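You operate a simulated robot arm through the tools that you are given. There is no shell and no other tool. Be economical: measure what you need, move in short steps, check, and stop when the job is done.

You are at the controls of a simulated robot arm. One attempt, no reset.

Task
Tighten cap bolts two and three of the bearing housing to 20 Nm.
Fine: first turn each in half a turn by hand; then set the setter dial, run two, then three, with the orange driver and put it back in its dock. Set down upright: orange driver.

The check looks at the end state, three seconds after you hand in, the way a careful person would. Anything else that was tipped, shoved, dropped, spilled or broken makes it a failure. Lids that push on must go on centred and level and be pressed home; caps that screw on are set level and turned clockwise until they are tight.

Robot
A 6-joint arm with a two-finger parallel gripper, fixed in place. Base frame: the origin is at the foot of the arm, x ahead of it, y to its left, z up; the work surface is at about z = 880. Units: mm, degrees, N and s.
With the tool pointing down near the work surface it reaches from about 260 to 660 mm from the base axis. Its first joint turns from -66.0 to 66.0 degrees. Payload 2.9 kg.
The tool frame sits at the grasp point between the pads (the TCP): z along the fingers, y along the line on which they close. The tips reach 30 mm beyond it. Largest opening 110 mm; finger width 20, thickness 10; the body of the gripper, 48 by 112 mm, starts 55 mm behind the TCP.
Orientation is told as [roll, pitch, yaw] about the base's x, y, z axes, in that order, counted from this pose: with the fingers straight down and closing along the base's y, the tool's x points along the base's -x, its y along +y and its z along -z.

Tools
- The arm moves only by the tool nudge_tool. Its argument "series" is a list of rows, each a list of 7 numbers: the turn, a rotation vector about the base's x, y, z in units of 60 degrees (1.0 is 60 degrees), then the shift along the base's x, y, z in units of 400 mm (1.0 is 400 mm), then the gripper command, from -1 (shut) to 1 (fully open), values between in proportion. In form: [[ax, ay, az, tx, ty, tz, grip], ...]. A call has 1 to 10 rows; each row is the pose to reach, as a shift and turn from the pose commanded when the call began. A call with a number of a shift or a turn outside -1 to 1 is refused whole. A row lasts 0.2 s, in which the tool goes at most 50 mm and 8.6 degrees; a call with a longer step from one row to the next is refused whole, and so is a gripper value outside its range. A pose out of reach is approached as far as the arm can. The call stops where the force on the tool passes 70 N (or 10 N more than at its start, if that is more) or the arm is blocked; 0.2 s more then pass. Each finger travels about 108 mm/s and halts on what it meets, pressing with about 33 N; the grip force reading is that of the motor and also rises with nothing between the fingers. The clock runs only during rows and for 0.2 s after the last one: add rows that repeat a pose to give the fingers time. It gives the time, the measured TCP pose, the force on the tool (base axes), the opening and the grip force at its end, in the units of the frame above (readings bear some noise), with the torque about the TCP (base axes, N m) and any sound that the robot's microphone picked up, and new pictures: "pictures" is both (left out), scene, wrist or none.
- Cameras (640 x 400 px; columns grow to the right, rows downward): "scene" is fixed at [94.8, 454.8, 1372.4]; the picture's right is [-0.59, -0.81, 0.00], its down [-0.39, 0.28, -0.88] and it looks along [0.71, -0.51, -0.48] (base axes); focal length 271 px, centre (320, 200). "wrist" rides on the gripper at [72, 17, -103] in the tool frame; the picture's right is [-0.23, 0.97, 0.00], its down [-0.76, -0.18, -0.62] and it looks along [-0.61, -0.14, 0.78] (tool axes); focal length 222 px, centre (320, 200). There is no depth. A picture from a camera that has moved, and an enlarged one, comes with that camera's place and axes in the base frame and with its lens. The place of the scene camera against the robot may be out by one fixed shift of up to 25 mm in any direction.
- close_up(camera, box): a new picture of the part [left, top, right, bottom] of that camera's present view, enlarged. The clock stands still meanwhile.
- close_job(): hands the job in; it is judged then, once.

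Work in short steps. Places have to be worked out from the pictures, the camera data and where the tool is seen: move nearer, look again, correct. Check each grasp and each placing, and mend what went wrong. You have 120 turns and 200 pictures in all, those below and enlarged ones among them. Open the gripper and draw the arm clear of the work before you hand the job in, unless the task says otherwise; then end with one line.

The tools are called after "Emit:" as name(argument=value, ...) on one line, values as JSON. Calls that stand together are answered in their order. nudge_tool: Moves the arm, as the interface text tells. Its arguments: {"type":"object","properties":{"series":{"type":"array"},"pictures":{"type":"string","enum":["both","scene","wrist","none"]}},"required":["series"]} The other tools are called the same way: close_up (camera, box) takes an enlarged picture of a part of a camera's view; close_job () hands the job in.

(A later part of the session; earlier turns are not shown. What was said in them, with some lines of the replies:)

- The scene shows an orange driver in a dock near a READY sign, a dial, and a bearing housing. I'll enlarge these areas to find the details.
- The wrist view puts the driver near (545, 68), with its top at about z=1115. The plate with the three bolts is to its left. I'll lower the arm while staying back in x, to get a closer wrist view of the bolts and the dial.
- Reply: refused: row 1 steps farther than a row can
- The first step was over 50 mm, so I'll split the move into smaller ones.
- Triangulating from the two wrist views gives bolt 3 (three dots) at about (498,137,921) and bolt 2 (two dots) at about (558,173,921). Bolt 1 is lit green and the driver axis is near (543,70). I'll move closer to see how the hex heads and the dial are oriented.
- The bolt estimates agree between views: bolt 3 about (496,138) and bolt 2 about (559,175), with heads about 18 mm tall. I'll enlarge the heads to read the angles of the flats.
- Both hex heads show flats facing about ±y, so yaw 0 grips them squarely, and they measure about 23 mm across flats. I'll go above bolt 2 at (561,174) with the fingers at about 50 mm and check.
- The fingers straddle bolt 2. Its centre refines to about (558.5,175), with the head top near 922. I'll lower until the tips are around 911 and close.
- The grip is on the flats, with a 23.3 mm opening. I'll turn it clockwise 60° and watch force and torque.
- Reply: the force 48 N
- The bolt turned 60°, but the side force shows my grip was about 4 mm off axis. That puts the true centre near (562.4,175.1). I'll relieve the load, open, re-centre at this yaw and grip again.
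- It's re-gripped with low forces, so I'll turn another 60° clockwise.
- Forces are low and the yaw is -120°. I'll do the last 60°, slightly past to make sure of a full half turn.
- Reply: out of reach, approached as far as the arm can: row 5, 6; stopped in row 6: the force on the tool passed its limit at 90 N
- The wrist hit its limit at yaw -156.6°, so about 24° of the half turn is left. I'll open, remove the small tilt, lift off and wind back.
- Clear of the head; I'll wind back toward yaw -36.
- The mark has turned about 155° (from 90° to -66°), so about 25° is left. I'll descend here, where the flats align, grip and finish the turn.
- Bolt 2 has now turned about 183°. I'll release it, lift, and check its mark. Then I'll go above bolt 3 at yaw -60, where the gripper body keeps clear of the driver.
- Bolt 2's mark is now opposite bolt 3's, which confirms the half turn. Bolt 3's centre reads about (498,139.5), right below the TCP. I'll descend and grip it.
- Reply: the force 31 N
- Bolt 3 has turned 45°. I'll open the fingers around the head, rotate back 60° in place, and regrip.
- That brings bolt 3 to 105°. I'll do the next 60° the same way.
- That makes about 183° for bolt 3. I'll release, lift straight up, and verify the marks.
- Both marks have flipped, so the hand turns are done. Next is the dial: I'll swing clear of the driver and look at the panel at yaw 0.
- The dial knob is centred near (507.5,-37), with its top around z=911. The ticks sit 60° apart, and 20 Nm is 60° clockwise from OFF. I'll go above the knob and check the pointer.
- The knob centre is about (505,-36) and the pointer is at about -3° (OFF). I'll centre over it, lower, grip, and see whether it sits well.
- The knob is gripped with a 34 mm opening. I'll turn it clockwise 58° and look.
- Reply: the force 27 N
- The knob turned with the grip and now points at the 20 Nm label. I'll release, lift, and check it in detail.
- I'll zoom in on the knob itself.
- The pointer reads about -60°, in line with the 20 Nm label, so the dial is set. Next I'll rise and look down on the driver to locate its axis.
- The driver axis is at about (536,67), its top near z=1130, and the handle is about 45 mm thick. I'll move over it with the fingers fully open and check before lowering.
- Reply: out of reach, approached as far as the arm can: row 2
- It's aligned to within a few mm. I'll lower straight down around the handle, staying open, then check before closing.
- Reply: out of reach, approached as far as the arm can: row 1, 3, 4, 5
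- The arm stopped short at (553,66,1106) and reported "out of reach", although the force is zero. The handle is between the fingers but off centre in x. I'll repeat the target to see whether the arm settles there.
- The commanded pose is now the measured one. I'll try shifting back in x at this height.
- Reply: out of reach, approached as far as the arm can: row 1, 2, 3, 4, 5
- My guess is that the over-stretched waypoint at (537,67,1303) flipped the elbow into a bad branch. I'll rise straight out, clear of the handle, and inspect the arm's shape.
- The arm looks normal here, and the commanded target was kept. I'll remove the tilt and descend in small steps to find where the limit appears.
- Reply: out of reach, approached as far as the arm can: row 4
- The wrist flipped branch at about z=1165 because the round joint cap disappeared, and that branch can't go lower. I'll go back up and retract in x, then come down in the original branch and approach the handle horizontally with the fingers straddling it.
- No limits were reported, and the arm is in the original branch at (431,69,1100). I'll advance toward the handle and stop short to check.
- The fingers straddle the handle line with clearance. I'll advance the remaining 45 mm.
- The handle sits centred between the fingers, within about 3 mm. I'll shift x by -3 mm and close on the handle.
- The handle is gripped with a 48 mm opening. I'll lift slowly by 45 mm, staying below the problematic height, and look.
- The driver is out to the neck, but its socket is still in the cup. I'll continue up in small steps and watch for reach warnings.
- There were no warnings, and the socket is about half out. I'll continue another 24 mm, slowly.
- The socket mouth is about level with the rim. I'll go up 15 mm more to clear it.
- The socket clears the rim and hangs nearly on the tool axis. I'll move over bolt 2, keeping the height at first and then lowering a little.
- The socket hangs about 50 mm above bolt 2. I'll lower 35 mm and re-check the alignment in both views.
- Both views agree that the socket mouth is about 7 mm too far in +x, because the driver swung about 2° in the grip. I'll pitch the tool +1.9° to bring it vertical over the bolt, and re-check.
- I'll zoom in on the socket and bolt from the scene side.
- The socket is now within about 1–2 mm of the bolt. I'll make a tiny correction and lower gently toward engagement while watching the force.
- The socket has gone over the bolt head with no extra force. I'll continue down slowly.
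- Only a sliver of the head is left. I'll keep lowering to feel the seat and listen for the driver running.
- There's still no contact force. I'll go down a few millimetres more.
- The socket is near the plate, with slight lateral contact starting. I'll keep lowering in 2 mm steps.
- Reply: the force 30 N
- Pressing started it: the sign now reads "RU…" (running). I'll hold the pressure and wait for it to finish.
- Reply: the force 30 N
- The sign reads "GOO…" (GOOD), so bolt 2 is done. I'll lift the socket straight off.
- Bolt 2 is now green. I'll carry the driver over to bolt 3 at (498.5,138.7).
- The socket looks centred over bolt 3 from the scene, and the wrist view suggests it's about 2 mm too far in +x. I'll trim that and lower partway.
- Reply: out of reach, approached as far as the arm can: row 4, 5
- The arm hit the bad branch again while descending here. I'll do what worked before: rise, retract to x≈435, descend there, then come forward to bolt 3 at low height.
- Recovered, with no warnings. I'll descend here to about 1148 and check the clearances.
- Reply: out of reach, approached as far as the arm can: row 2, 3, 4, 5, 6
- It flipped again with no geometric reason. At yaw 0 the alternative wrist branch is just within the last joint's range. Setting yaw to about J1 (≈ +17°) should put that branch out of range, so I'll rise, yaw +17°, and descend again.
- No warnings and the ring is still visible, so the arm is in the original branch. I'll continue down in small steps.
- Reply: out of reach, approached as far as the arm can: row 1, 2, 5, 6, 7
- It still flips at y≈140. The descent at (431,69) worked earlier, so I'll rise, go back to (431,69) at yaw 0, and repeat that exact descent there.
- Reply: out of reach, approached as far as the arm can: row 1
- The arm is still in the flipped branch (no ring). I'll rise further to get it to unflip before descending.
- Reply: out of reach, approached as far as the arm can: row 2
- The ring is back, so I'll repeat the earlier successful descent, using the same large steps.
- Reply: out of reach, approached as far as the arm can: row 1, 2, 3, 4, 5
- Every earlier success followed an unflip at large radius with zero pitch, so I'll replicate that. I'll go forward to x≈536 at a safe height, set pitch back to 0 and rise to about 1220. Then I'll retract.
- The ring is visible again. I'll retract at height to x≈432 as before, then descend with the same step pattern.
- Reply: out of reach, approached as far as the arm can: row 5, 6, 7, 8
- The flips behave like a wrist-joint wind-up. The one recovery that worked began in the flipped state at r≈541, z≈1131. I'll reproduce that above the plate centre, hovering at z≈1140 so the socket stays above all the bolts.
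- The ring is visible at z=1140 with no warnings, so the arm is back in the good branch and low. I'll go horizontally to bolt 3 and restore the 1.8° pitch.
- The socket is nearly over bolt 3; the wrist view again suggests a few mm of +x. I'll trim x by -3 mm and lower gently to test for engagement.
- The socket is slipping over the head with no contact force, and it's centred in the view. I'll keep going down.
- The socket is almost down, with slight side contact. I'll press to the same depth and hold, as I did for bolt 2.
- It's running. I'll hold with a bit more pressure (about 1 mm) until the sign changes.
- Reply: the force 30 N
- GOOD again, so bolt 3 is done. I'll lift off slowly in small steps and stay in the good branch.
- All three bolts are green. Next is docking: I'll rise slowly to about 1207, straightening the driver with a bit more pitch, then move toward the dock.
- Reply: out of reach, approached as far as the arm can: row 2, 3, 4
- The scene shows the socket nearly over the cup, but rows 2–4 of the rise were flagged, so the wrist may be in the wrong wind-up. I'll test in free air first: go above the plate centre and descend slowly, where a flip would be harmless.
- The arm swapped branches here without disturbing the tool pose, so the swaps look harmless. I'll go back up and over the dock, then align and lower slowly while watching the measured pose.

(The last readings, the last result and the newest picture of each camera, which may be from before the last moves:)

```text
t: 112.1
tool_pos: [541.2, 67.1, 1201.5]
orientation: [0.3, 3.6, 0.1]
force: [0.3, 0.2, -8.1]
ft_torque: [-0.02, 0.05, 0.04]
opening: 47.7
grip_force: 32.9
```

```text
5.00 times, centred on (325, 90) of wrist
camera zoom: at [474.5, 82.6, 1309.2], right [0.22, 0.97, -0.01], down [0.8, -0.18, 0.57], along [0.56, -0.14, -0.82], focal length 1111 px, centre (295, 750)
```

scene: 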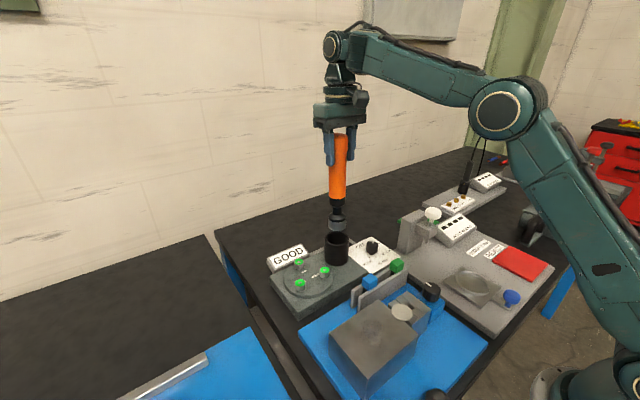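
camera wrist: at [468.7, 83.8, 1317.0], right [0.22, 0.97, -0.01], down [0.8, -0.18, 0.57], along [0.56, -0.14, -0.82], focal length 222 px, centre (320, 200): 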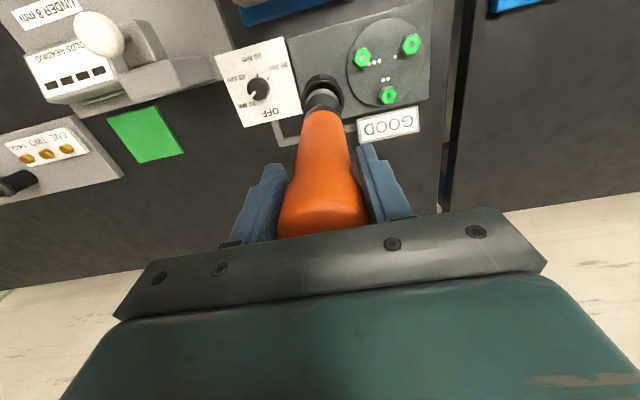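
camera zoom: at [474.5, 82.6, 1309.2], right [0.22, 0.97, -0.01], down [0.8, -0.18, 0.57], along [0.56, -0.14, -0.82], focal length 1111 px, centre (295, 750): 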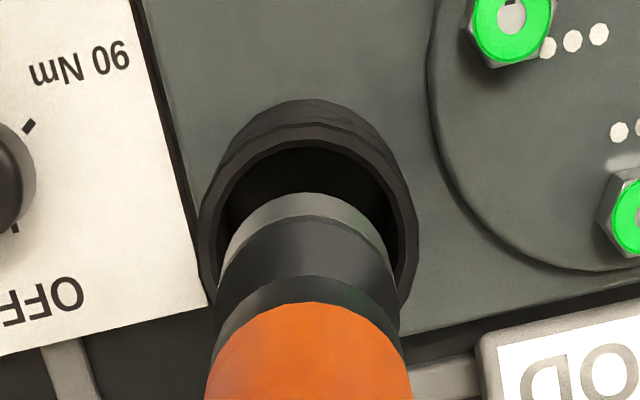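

The socket is centred over the cup within about 1–2 mm in both views, with about 5 mm radial clearance. I'll trim slightly and lower 30 mm in small steps.

Emit:
nudge_tool(series=[[0, 0, 0, -0.003, 0.0015, -0.01, -0.6], [0, 0, 0, -0.003, 0.0015, -0.02, -0.6], [0, 0, 0, -0.003, 0.0015, -0.03, -0.6], [0, 0, 0, -0.003, 0.0015, -0.04, -0.6], [0, 0, 0, -0.003, 0.0015, -0.05, -0.6], [0, 0, 0, -0.003, 0.0015, -0.06, -0.6], [0, 0, 0, -0.003, 0.0015, -0.07, -0.6], [0, 0, 0, -0.003, 0.0015, -0.08, -0.6]], pictures="scene")

Emit:
close_up(camera="scene", box=[300, 190, 380, 270])

```text
t: 113.9
tool_pos: [539.4, 68.4, 1168.6]
orientation: [0.2, 3.6, 0.1]
force: [0.5, 0.0, -7.6]
ft_torque: [-0.02, 0.05, 0.02]
opening: 47.6
grip_force: 32.8
```

scene: 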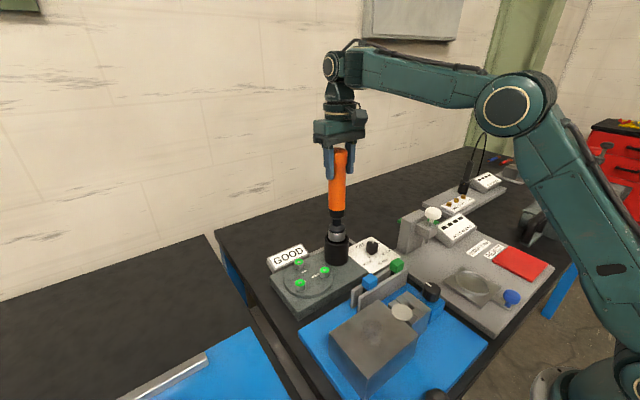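

```text
5.00 times, centred on (340, 230) of scene
camera zoom: at [94.9, 454.8, 1372.4], right [-0.59, -0.81, 0.0], down [-0.39, 0.28, -0.88], along [0.71, -0.51, -0.48], focal length 1354 px, centre (220, 50)
```

zoom: 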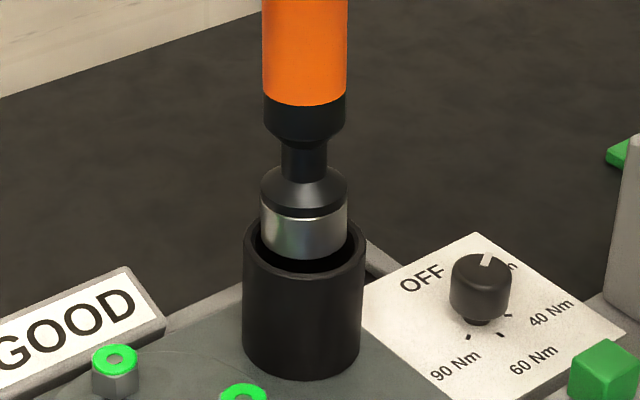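

The socket is entering the cup, centred, and there's no force. I'll continue slowly.

Emit:
nudge_tool(series=[[0, 0, 0, 0, 0, -0.01, -0.6], [0, 0, 0, 0, 0, -0.02, -0.6], [0, 0, 0, 0, 0, -0.03, -0.6], [0, 0, 0, 0, 0, -0.04, -0.6], [0, 0, 0, 0, 0, -0.05, -0.6], [0, 0, 0, 0, 0, -0.06, -0.6], [0, 0, 0, 0, 0, -0.07, -0.6], [0, 0, 0, 0, 0, -0.08, -0.6]], pictures="scene")

Emit:
close_up(camera="scene", box=[300, 190, 380, 270])

```text
t: 115.7
tool_pos: [539.6, 68.0, 1136.3]
orientation: [0.3, 3.5, 0.3]
force: [-0.6, -0.4, -7.4]
ft_torque: [0.02, 0.04, -0.01]
opening: 47.7
grip_force: 32.9
```

scene: 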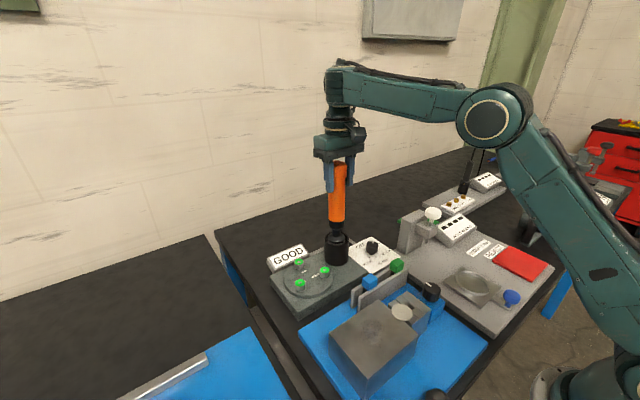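

```text
5.00 times, centred on (340, 230) of scene
camera zoom: at [94.9, 454.8, 1372.4], right [-0.59, -0.81, 0.0], down [-0.39, 0.28, -0.88], along [0.71, -0.51, -0.48], focal length 1354 px, centre (220, 50)
```

zoom: 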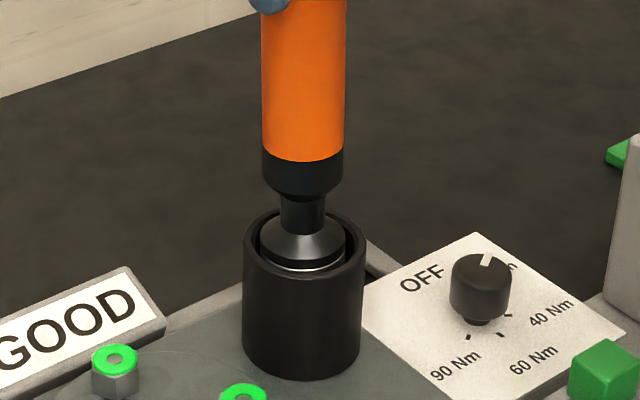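

The socket is well inside the cup and the branch change caused no force. I'll continue in 3 mm steps.

Emit:
nudge_tool(series=[[0, 0, 0, 0, 0, -0.0075, -0.6], [0, 0, 0, 0, 0, -0.015, -0.6], [0, 0, 0, 0, 0, -0.0225, -0.6], [0, 0, 0, 0, 0, -0.03, -0.6], [0, 0, 0, 0, 0, -0.0375, -0.6], [0, 0, 0, 0, 0, -0.045, -0.6]], pictures="none")

Emit:
close_up(camera="scene", box=[290, 140, 390, 270])

```text
t: 117.1
tool_pos: [539.8, 67.5, 1118.0]
orientation: [0.2, 3.5, 0.2]
force: [0.3, -0.5, -8.0]
ft_torque: [-0.02, 0.03, 0.02]
opening: 47.9
grip_force: 32.9
```

```text
3.08 times, centred on (340, 205) of scene
camera zoom: at [94.9, 454.8, 1372.4], right [-0.59, -0.81, 0.0], down [-0.39, 0.28, -0.88], along [0.71, -0.51, -0.48], focal length 834 px, centre (258, 185)
```

zoom: 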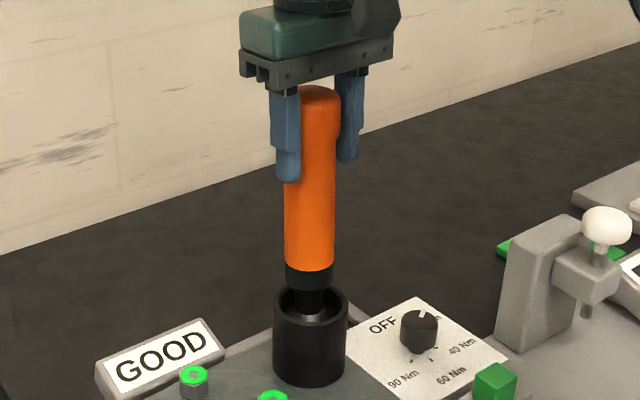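

It's at 1118 without any limit. The original docked grip height was about 1099, so I'll continue in 2 mm steps.

Emit:
nudge_tool(series=[[0, 0, 0, 0, 0, -0.005, -0.6], [0, 0, 0, 0, 0, -0.01, -0.6], [0, 0, 0, 0, 0, -0.015, -0.6], [0, 0, 0, 0, 0, -0.02, -0.6], [0, 0, 0, 0, 0, -0.025, -0.6]], pictures="none")

```text
t: 118.3
tool_pos: [539.2, 68.5, 1108.3]
orientation: [0.2, 3.4, 0.1]
force: [0.0, -0.1, -7.8]
ft_torque: [0.0, 0.04, 0.02]
opening: 47.9
grip_force: 32.9
```

Still free and on target, so I'll continue down.

Emit:
nudge_tool(series=[[0, 0, 0, 0, 0, -0.004, -0.6], [0, 0, 0, 0, 0, -0.008, -0.6], [0, 0, 0, 0, 0, -0.012, -0.6], [0, 0, 0, 0, 0, -0.016, -0.6], [0, 0, 0, 0, 0, -0.02, -0.6]], pictures="none")

Emit:
close_up(camera="scene", box=[290, 140, 390, 270])

```text
t: 119.5
tool_pos: [539.7, 66.3, 1101.0]
orientation: [0.2, 3.5, 0.2]
force: [-0.3, -0.2, -6.7]
ft_torque: [0.0, 0.06, 0.03]
opening: 47.6
grip_force: 33.6
```

```text
3.08 times, centred on (340, 205) of scene
camera zoom: at [94.9, 454.8, 1372.4], right [-0.59, -0.81, 0.0], down [-0.39, 0.28, -0.88], along [0.71, -0.51, -0.48], focal length 834 px, centre (258, 185)
```

zoom: 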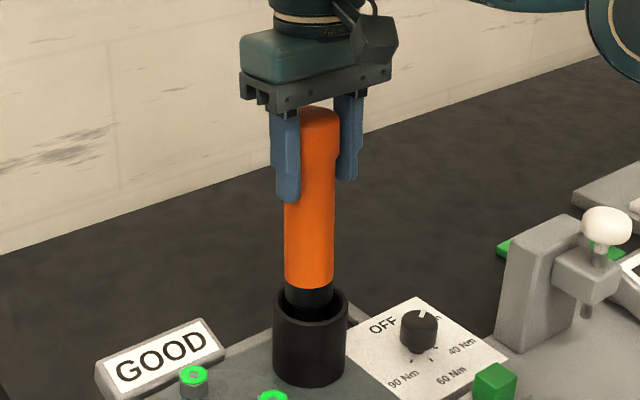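

The driver is nearly at its original depth. I'll continue in 1 mm steps until it touches the floor.

Emit:
nudge_tool(series=[[0, 0, 0, 0, 0, -0.003, -0.6], [0, 0, 0, 0, 0, -0.006, -0.6], [0, 0, 0, 0, 0, -0.009, -0.6], [0, 0, 0, 0, 0, -0.012, -0.6]], pictures="none")

```text
t: 120.5
tool_pos: [539.6, 66.6, 1096.7]
orientation: [0.1, 3.7, 0.0]
force: [-1.7, 0.4, -4.0]
ft_torque: [0.02, 0.17, 0.03]
opening: 47.5
grip_force: 32.7
```

The force is changing (-8 to -4 N), so the driver is starting to touch down. I'll go 2 mm more.

Emit:
nudge_tool(series=[[0, 0, 0, 0, 0, -0.002, -0.6], [0, 0, 0, 0, 0, -0.004, -0.6], [0, 0, 0, 0, 0, -0.005, -0.6], [0, 0, 0, 0, 0, -0.005, -0.6]], pictures="scene")

Emit:
close_up(camera="scene", box=[290, 140, 390, 270])

```text
t: 121.5
tool_pos: [541.0, 67.4, 1096.1]
orientation: [0.2, 3.5, 0.3]
force: [-1.7, 1.2, 24.2]
ft_torque: [0.22, -0.38, -0.03]
opening: 47.6
grip_force: 33.6
```

scene: 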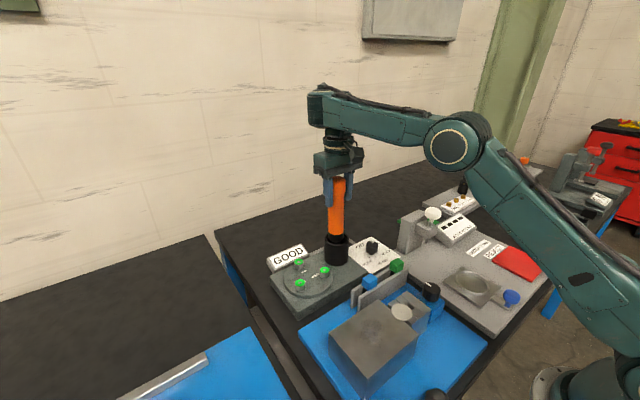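

```text
3.08 times, centred on (340, 205) of scene
camera zoom: at [94.3, 454.7, 1372.5], right [-0.59, -0.81, 0.0], down [-0.39, 0.28, -0.88], along [0.71, -0.51, -0.48], focal length 834 px, centre (258, 185)
```

zoom: 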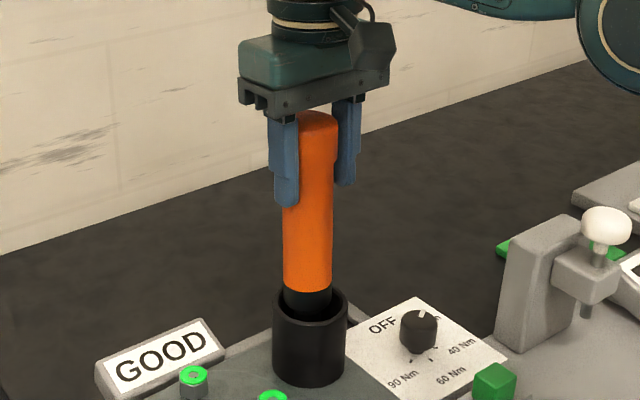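

It's on the floor (24 N), with the driver upright in its cup. I'll relieve the press and open the fingers slowly.

Emit:
nudge_tool(series=[[0, 0, 0, 0, 0, 0.005, -0.6], [0, 0, 0, 0, 0, 0.005, -0.1], [0, 0, 0, 0, 0, 0.005, 0.1], [0, 0, 0, 0, 0, 0.005, 0.4], [0, 0, 0, 0, 0, 0.005, 1], [0, 0, 0, 0, 0, 0.005, 1], [0, 0, 0, 0, 0, 0.005, 1]], pictures="both")

Emit:
close_up(camera="scene", box=[290, 140, 390, 270])

```text
t: 123.1
tool_pos: [540.1, 66.5, 1095.3]
orientation: [0.1, 3.6, 0.0]
force: [0.4, -0.6, 0.2]
ft_torque: [-0.02, -0.06, -0.03]
opening: 110.1
grip_force: 0.1
camera wrist: at [473.8, 83.2, 1204.4], right [0.22, 0.97, -0.01], down [0.8, -0.18, 0.57], along [0.56, -0.14, -0.82], focal length 222 px, centre (320, 200)
```

scene: 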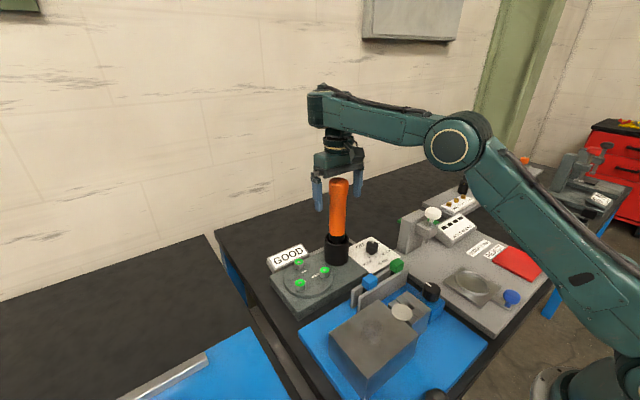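
wrist: 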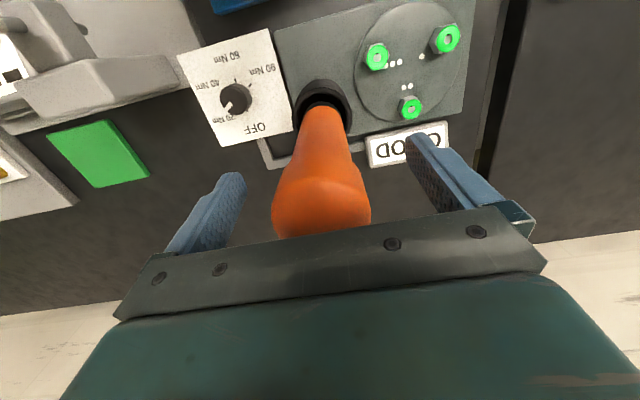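

```text
3.08 times, centred on (340, 205) of scene
camera zoom: at [94.8, 454.8, 1372.4], right [-0.59, -0.81, 0.0], down [-0.39, 0.28, -0.88], along [0.71, -0.51, -0.48], focal length 834 px, centre (258, 185)
```

zoom: 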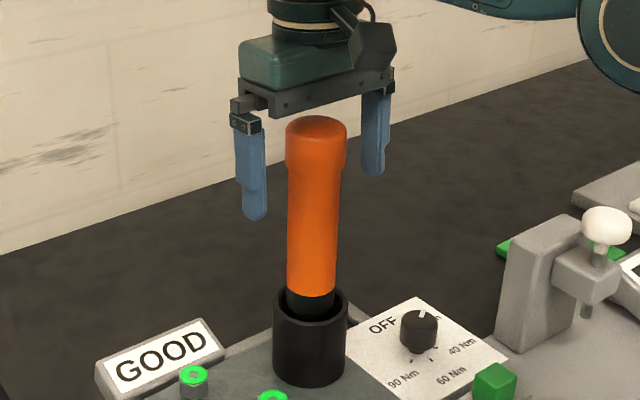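

The driver stands upright in its dock and all three bolts are green. I'll rise straight up and retract clear.

Emit:
nudge_tool(series=[[0, 0, 0, 0, 0, 0.03, 1], [0, 0, 0, 0, 0, 0.07, 1], [0, 0, 0, 0, 0, 0.12, 1], [0, 0, 0, 0, 0, 0.17, 1], [0, 0, 0, 0, 0, 0.23, 1], [0, 0, 0, 0, 0, 0.28, 1], [0, -0.03, 0, -0.06, 0, 0.3, 1], [0, -0.06, 0, -0.15, 0, 0.32, 1], [0, -0.06, 0, -0.24, 0, 0.34, 1], [0, -0.06, 0, -0.3, 0, 0.36, 1]], pictures="both")

Emit:
close_up(camera="scene", box=[250, 160, 450, 310])

```text
t: 125.3
tool_pos: [417.9, 67.3, 1240.6]
orientation: [0.0, -0.1, 0.2]
force: [-0.1, -0.6, 0.6]
ft_torque: [-0.02, -0.05, 0.01]
opening: 110.1
grip_force: 0.0
camera wrist: at [345.1, 82.5, 1343.1], right [0.22, 0.97, 0.0], down [0.76, -0.18, 0.62], along [0.61, -0.14, -0.78], focal length 222 px, centre (320, 200)
```

scene: 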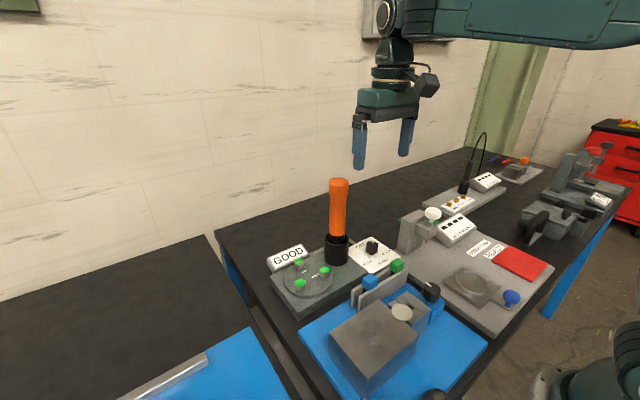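
wrist: 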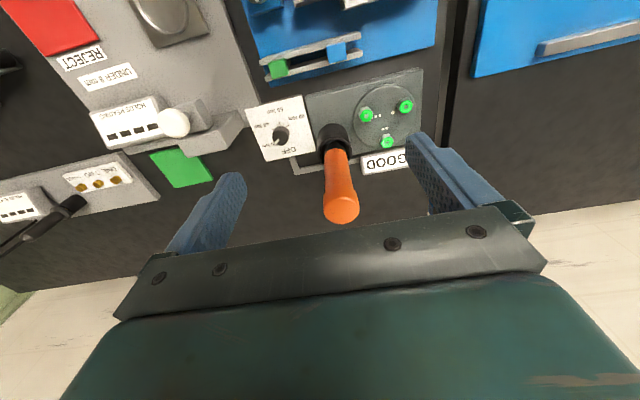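

```text
2.67 times, centred on (350, 235) of scene
camera zoom: at [94.8, 454.8, 1372.4], right [-0.59, -0.81, 0.0], down [-0.39, 0.28, -0.88], along [0.71, -0.51, -0.48], focal length 722 px, centre (240, 107)
```

zoom: 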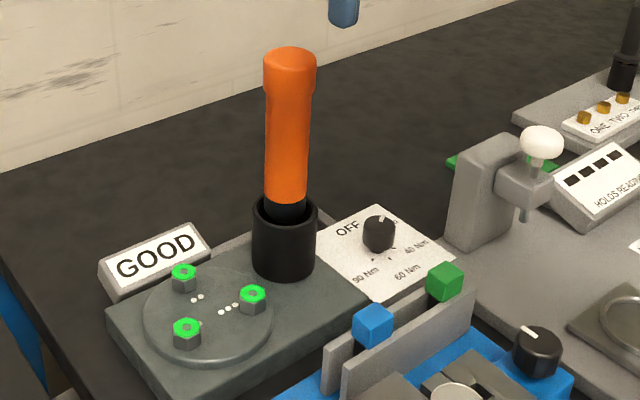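

The driver stands in its dock as it did at the start, all three bolts are green, the sign reads GOOD and the arm is clear. I'll hand the job in.

Emit:
close_job()

```text
The job is handed in.
```

Bolts two and three were each turned in half a turn by hand, then run with the orange driver at the 20 Nm setting, two before three. Both now show green and the sign reads GOOD. The driver is upright in its dock and the arm is clear of the work.
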